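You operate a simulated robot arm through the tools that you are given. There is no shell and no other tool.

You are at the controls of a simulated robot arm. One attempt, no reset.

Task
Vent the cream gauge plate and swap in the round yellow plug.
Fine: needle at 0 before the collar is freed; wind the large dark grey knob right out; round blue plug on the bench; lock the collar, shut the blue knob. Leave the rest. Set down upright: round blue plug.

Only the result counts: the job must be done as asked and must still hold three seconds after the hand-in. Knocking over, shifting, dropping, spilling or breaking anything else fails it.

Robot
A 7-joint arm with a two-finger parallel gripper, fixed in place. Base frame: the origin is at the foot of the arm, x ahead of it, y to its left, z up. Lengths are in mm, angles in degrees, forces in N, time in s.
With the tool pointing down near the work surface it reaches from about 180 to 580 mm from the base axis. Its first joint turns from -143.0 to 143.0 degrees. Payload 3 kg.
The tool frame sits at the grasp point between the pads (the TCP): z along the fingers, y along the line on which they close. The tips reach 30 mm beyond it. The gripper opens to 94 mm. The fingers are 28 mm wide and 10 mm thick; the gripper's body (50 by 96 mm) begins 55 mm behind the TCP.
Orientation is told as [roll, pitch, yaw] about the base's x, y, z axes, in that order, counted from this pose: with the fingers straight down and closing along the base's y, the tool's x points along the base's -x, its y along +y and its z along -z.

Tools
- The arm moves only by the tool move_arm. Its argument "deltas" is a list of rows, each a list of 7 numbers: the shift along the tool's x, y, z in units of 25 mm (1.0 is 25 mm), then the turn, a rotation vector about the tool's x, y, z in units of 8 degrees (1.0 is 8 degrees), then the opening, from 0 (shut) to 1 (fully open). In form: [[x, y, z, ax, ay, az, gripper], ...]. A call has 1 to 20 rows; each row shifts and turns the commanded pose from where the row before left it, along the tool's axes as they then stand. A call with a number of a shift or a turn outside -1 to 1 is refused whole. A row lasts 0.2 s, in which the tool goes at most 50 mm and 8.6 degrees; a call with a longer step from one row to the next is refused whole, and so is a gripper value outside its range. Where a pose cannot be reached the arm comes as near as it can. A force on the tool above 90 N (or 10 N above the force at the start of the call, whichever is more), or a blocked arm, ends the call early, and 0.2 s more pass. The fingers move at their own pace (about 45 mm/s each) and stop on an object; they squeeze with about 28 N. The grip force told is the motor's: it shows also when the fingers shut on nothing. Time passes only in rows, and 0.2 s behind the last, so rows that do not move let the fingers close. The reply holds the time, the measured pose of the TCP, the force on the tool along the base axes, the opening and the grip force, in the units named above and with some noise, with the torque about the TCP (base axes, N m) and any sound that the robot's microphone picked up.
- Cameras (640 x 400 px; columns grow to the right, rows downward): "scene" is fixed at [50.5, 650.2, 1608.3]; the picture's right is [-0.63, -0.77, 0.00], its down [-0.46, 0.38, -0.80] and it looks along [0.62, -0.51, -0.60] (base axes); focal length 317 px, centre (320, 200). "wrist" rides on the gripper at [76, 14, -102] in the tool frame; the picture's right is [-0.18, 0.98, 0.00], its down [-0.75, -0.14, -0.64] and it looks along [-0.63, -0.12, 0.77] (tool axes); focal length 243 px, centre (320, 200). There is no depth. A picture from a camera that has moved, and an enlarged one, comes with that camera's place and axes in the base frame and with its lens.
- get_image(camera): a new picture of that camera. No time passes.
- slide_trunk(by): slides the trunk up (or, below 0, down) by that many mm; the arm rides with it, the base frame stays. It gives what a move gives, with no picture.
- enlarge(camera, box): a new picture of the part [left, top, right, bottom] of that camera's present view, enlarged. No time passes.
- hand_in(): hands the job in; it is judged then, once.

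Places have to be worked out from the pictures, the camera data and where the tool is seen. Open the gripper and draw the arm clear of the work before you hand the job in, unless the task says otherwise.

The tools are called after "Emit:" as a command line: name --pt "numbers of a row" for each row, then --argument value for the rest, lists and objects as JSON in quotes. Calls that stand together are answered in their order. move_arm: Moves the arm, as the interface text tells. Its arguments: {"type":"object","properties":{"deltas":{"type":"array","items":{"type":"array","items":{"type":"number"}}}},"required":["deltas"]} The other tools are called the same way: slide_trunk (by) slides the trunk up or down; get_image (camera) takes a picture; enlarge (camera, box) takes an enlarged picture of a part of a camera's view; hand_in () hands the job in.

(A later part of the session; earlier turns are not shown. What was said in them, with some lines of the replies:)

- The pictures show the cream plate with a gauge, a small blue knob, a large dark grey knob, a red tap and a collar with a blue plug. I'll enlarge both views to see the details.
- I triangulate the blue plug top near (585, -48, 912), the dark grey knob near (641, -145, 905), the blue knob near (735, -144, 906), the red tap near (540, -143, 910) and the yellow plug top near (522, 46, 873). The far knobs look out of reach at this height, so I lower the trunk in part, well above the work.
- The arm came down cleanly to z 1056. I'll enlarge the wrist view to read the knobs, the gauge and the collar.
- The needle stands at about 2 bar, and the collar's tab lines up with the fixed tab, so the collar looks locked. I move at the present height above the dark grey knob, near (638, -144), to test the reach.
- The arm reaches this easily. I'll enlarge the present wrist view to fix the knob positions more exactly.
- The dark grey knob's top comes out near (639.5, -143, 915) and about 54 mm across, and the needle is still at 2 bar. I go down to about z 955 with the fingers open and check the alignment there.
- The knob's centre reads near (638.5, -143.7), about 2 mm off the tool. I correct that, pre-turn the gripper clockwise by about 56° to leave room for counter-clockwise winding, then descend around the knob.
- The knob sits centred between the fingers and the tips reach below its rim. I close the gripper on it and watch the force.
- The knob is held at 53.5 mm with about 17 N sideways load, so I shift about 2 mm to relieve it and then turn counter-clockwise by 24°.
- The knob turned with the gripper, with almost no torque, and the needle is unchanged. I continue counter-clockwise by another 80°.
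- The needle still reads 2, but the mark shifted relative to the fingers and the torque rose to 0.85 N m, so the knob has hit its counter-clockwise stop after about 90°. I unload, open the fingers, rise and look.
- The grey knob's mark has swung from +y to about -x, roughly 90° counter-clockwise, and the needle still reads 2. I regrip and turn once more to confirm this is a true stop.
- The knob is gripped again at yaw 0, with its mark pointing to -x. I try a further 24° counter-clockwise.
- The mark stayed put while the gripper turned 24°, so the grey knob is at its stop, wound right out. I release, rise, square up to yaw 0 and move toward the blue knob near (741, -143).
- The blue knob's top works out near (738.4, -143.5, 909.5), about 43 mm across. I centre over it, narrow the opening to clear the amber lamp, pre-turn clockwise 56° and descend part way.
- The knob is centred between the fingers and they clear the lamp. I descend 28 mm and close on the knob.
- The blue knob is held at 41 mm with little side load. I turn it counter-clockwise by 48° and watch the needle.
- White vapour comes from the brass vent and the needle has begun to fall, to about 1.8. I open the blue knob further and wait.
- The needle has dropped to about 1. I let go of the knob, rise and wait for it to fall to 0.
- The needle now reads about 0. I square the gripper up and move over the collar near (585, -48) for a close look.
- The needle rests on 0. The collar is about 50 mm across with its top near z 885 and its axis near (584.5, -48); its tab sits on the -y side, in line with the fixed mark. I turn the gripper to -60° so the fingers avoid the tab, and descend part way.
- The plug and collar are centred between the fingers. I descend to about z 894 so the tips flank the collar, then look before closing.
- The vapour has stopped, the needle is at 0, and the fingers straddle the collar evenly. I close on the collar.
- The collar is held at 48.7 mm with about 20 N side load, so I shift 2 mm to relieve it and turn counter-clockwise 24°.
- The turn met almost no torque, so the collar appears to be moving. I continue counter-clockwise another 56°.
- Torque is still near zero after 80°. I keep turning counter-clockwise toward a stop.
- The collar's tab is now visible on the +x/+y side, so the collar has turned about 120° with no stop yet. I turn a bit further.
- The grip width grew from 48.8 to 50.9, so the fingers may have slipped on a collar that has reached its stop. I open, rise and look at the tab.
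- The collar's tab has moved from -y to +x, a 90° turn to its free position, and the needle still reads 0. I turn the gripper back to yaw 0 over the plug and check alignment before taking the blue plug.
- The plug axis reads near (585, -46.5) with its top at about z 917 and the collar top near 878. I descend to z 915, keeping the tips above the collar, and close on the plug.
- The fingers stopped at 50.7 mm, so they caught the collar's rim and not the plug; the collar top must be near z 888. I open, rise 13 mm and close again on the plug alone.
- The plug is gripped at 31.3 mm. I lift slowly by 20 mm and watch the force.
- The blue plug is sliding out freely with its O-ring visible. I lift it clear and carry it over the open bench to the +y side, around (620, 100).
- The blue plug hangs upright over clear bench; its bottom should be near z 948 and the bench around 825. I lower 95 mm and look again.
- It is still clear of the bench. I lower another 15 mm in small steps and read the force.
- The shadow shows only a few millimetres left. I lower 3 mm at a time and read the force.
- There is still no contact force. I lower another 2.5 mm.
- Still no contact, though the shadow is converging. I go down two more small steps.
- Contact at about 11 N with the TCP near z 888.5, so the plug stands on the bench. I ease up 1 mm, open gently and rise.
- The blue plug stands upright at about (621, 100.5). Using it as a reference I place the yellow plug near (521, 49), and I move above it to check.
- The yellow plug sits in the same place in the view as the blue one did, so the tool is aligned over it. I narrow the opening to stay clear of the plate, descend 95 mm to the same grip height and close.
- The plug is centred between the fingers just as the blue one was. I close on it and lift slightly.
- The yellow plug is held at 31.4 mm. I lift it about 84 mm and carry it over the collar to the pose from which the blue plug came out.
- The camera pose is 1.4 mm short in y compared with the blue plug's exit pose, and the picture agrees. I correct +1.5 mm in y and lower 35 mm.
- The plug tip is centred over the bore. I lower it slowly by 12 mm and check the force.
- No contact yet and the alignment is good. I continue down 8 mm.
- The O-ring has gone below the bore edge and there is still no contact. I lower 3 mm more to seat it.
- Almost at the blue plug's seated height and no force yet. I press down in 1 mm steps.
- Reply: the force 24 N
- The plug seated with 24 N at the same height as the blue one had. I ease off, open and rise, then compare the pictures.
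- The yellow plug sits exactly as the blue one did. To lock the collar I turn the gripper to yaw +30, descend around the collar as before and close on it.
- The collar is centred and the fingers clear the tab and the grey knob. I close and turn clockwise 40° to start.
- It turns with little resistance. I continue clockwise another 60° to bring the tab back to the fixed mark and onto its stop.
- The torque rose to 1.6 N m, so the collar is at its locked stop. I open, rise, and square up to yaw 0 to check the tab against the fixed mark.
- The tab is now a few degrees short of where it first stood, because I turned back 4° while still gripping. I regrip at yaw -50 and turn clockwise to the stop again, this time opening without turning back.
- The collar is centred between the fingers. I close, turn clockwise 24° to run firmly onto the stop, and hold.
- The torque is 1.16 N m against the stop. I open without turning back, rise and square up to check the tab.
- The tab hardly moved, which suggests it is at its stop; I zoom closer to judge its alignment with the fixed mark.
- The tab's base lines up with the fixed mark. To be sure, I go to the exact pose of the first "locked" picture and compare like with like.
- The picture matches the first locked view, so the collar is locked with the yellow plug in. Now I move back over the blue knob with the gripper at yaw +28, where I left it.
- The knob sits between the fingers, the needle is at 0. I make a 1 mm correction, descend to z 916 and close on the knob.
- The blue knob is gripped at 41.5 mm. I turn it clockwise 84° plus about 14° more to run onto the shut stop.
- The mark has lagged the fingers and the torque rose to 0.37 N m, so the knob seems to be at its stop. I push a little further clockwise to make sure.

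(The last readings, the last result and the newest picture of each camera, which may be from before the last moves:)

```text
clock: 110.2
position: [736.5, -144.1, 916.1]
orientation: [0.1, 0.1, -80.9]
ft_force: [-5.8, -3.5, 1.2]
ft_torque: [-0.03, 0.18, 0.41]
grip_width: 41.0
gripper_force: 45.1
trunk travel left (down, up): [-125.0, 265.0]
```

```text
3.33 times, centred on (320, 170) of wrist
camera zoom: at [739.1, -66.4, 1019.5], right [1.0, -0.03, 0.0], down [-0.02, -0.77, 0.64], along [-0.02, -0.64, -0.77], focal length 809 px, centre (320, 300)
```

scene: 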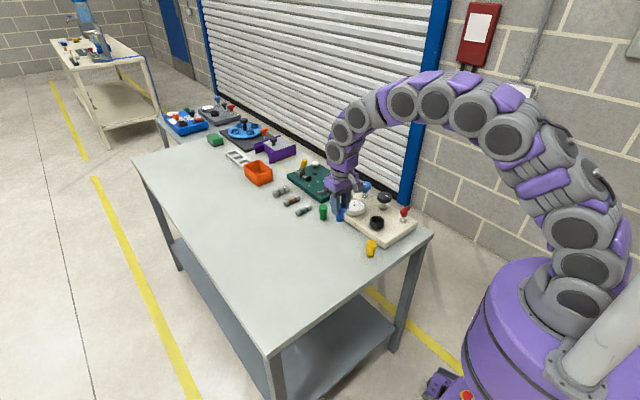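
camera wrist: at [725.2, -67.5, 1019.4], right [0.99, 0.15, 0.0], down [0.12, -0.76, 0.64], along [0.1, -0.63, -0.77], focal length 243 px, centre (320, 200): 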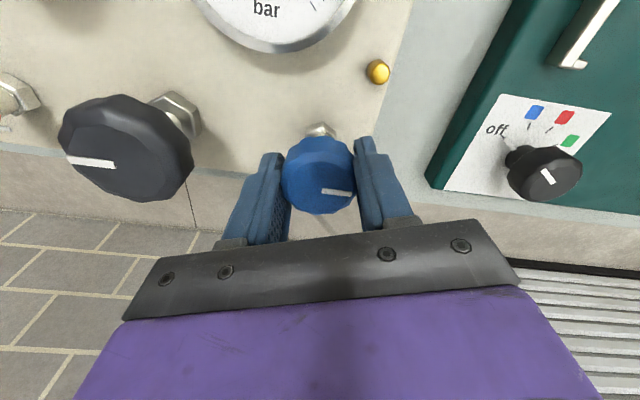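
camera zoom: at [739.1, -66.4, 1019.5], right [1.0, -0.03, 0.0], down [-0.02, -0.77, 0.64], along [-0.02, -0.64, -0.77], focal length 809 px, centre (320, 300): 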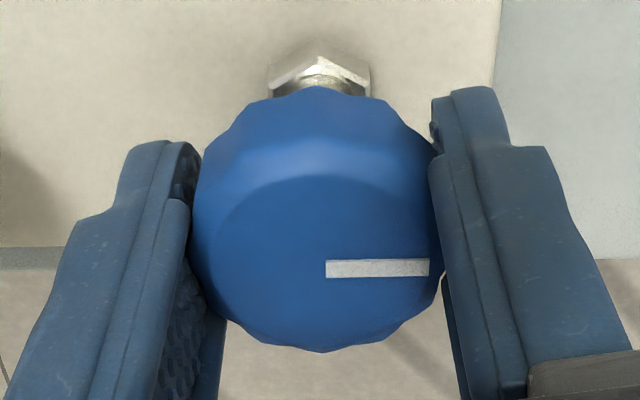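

The mark now points exactly along +x, as it did at the start, and no longer follows the gripper: the blue knob is shut. I open, rise and draw the arm back.

Emit:
move_arm --pt "0 0 0 0 0 0 0.6" --pt "0 0 0 0 0 0 0.72" --pt "0 0 0 0 0 0 0.72" --pt "0 0 -0.6 0 0 0 0.72" --pt "0 0 -0.9 0 0 0 0.72" --pt "0 0 -0.9 0 0 0 0.72" --pt "0 0 -0.9 0 0 -0.9 0.72" --pt "0 0 -0.9 0 0 -1 0.8" --pt "0 0 -0.9 0 0 -1 1" --pt "0 0 -0.9 0 0 -1 1" --pt "0 0 0 0 0 -1 1" --pt "0 0 0 0 0 -1 1" --pt "0 0 0 0 0 -1 1" --pt "0 0 0 0 0 -1 1" --pt "0 0 0 0 0 -1 1" --pt "0 0 0 0 0 -1 1" --pt "0 0 0 0 0 -0.2 1" --pt "0 0 0 0 0 0 1"

Emit:
move_arm --pt "0.9 0 0 0 0 0 1" --pt "0.9 0 0 0 0 0 1" --pt "0.9 0 0 0 0 0 1" --pt "0.9 0 0 0 0 0 1" --pt "0.9 0 0 0 0 0 1" --pt "0.9 0 0 0 0 0 1" --pt "0.9 0 0 0 0 0 1" --pt "0.9 0 0 0 0 0 1" --pt "0.9 0 0 0 0 0 1" --pt "0 0 0 0 0 0 1"

Emit:
get_image --camera "wrist"

Emit:
enlarge --camera "scene" --box '[300, 160, 430, 260]'

Emit:
get_image --camera "scene"

```text
clock: 114.0
position: [730.5, -141.7, 1065.3]
orientation: [0.0, 0.1, 0.0]
ft_force: [0.3, -0.3, -0.2]
ft_torque: [0.02, 0.0, 0.01]
grip_width: 94.2
gripper_force: 0.0
out of reach, approached as far as the arm can: row 11
trunk travel left (down, up): [-125.0, 265.0]
```

```text
clock: 116.2
position: [526.6, -140.8, 1065.5]
orientation: [0.0, 0.1, 0.0]
ft_force: [0.2, -0.5, -0.3]
ft_torque: [0.0, -0.01, 0.0]
grip_width: 94.0
gripper_force: 0.1
trunk travel left (down, up): [-125.0, 265.0]
```

```text
taken
camera wrist: at [450.7, -127.1, 1167.7], right [0.18, 0.98, 0.0], down [0.75, -0.14, 0.64], along [0.63, -0.12, -0.77], focal length 243 px, centre (320, 200)
```

wrist: 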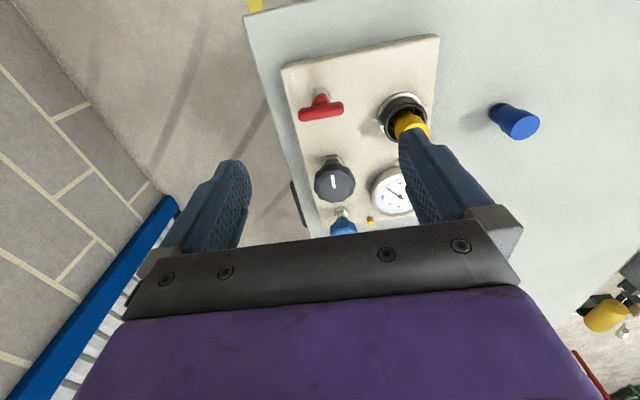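

```text
4.00 times, centred on (365, 210) of scene
camera zoom: at [50.5, 650.2, 1608.3], right [-0.63, -0.77, 0.0], down [-0.46, 0.38, -0.8], along [0.62, -0.51, -0.6], focal length 1269 px, centre (140, 160)
```

zoom: 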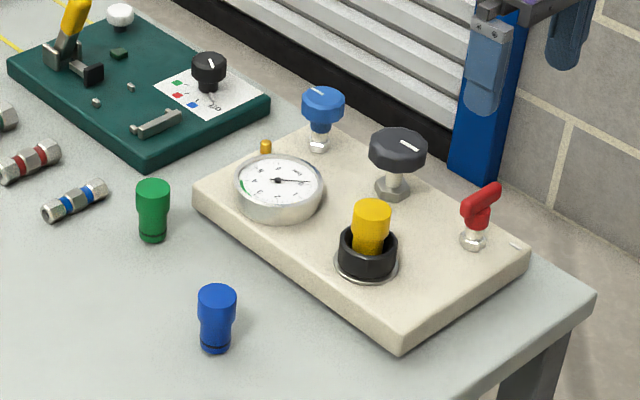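

```text
taken
```

scene: 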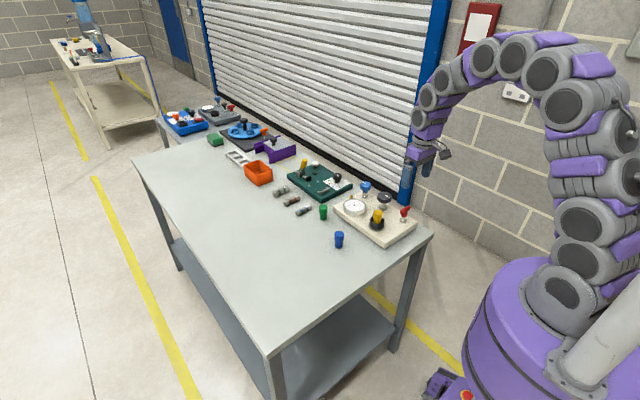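

The yellow plug is in, the collar is locked, the blue plug stands upright on the bench and the arm is clear. One last close look at the knobs and the needle before I hand in.

Emit:
enlarge --camera "scene" --box '[325, 175, 395, 225]'

Emit:
enlarge --camera "scene" --box '[355, 175, 425, 225]'

```text
8.00 times, centred on (360, 200) of scene
camera zoom: at [50.5, 650.2, 1608.3], right [-0.63, -0.77, 0.0], down [-0.46, 0.38, -0.8], along [0.62, -0.51, -0.6], focal length 2538 px, centre (0, 200)
```

zoom: 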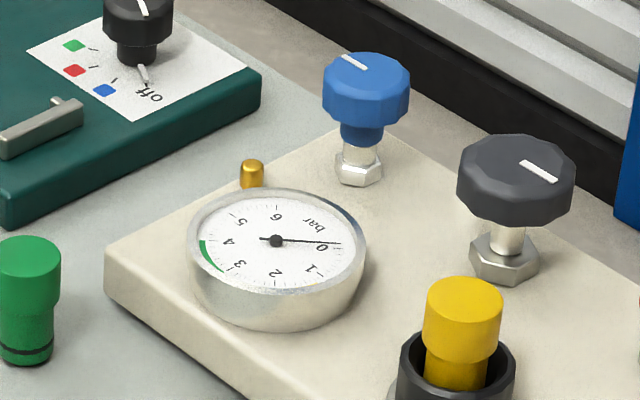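

```text
8.00 times, centred on (390, 200) of scene
camera zoom: at [50.5, 650.2, 1608.3], right [-0.63, -0.77, 0.0], down [-0.46, 0.38, -0.8], along [0.62, -0.51, -0.6], focal length 2538 px, centre (-240, 200)
```

zoom: 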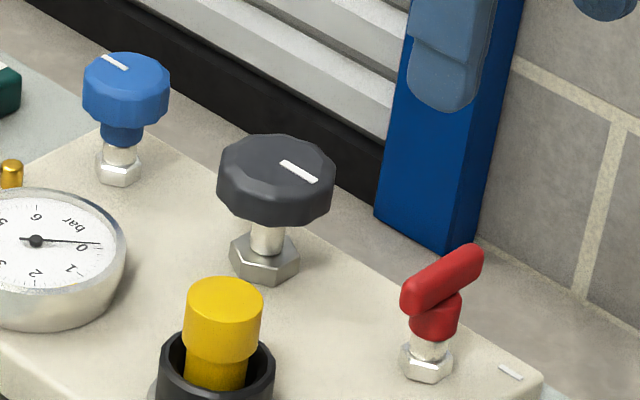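

The needle rests at 0, the blue knob's mark is back at its shut position, the grey knob is fully out, and the red tap and everything else are untouched. The job is done, so I hand it in.

Emit:
hand_in

```text
The job is handed in.
```

The cream gauge plate is vented, the round yellow plug is in, and the job is handed in. No verdict came back with the hand-in.

- **Grey knob:** wound counter-clockwise about 90° to its stop. I gripped it again and it would not turn further.
- **Venting:** opening the blue knob took the needle from 2 bar to 0 before I touched the collar. It still read 0 at the end.
- **Plugs:** the blue plug stands upright on open bench. The yellow plug seated at the same depth the blue one had.
- **Collar:** turned back to its stop and locked. My first attempt left it a few degrees short, so I gripped it again and turned it fully home. It then matched the first picture of it locked.
- **Blue knob:** shut, with its mark pointing where it did at the start.

The red tap and the other items look untouched in the last pictures. The gripper is open and the arm is clear of the work.
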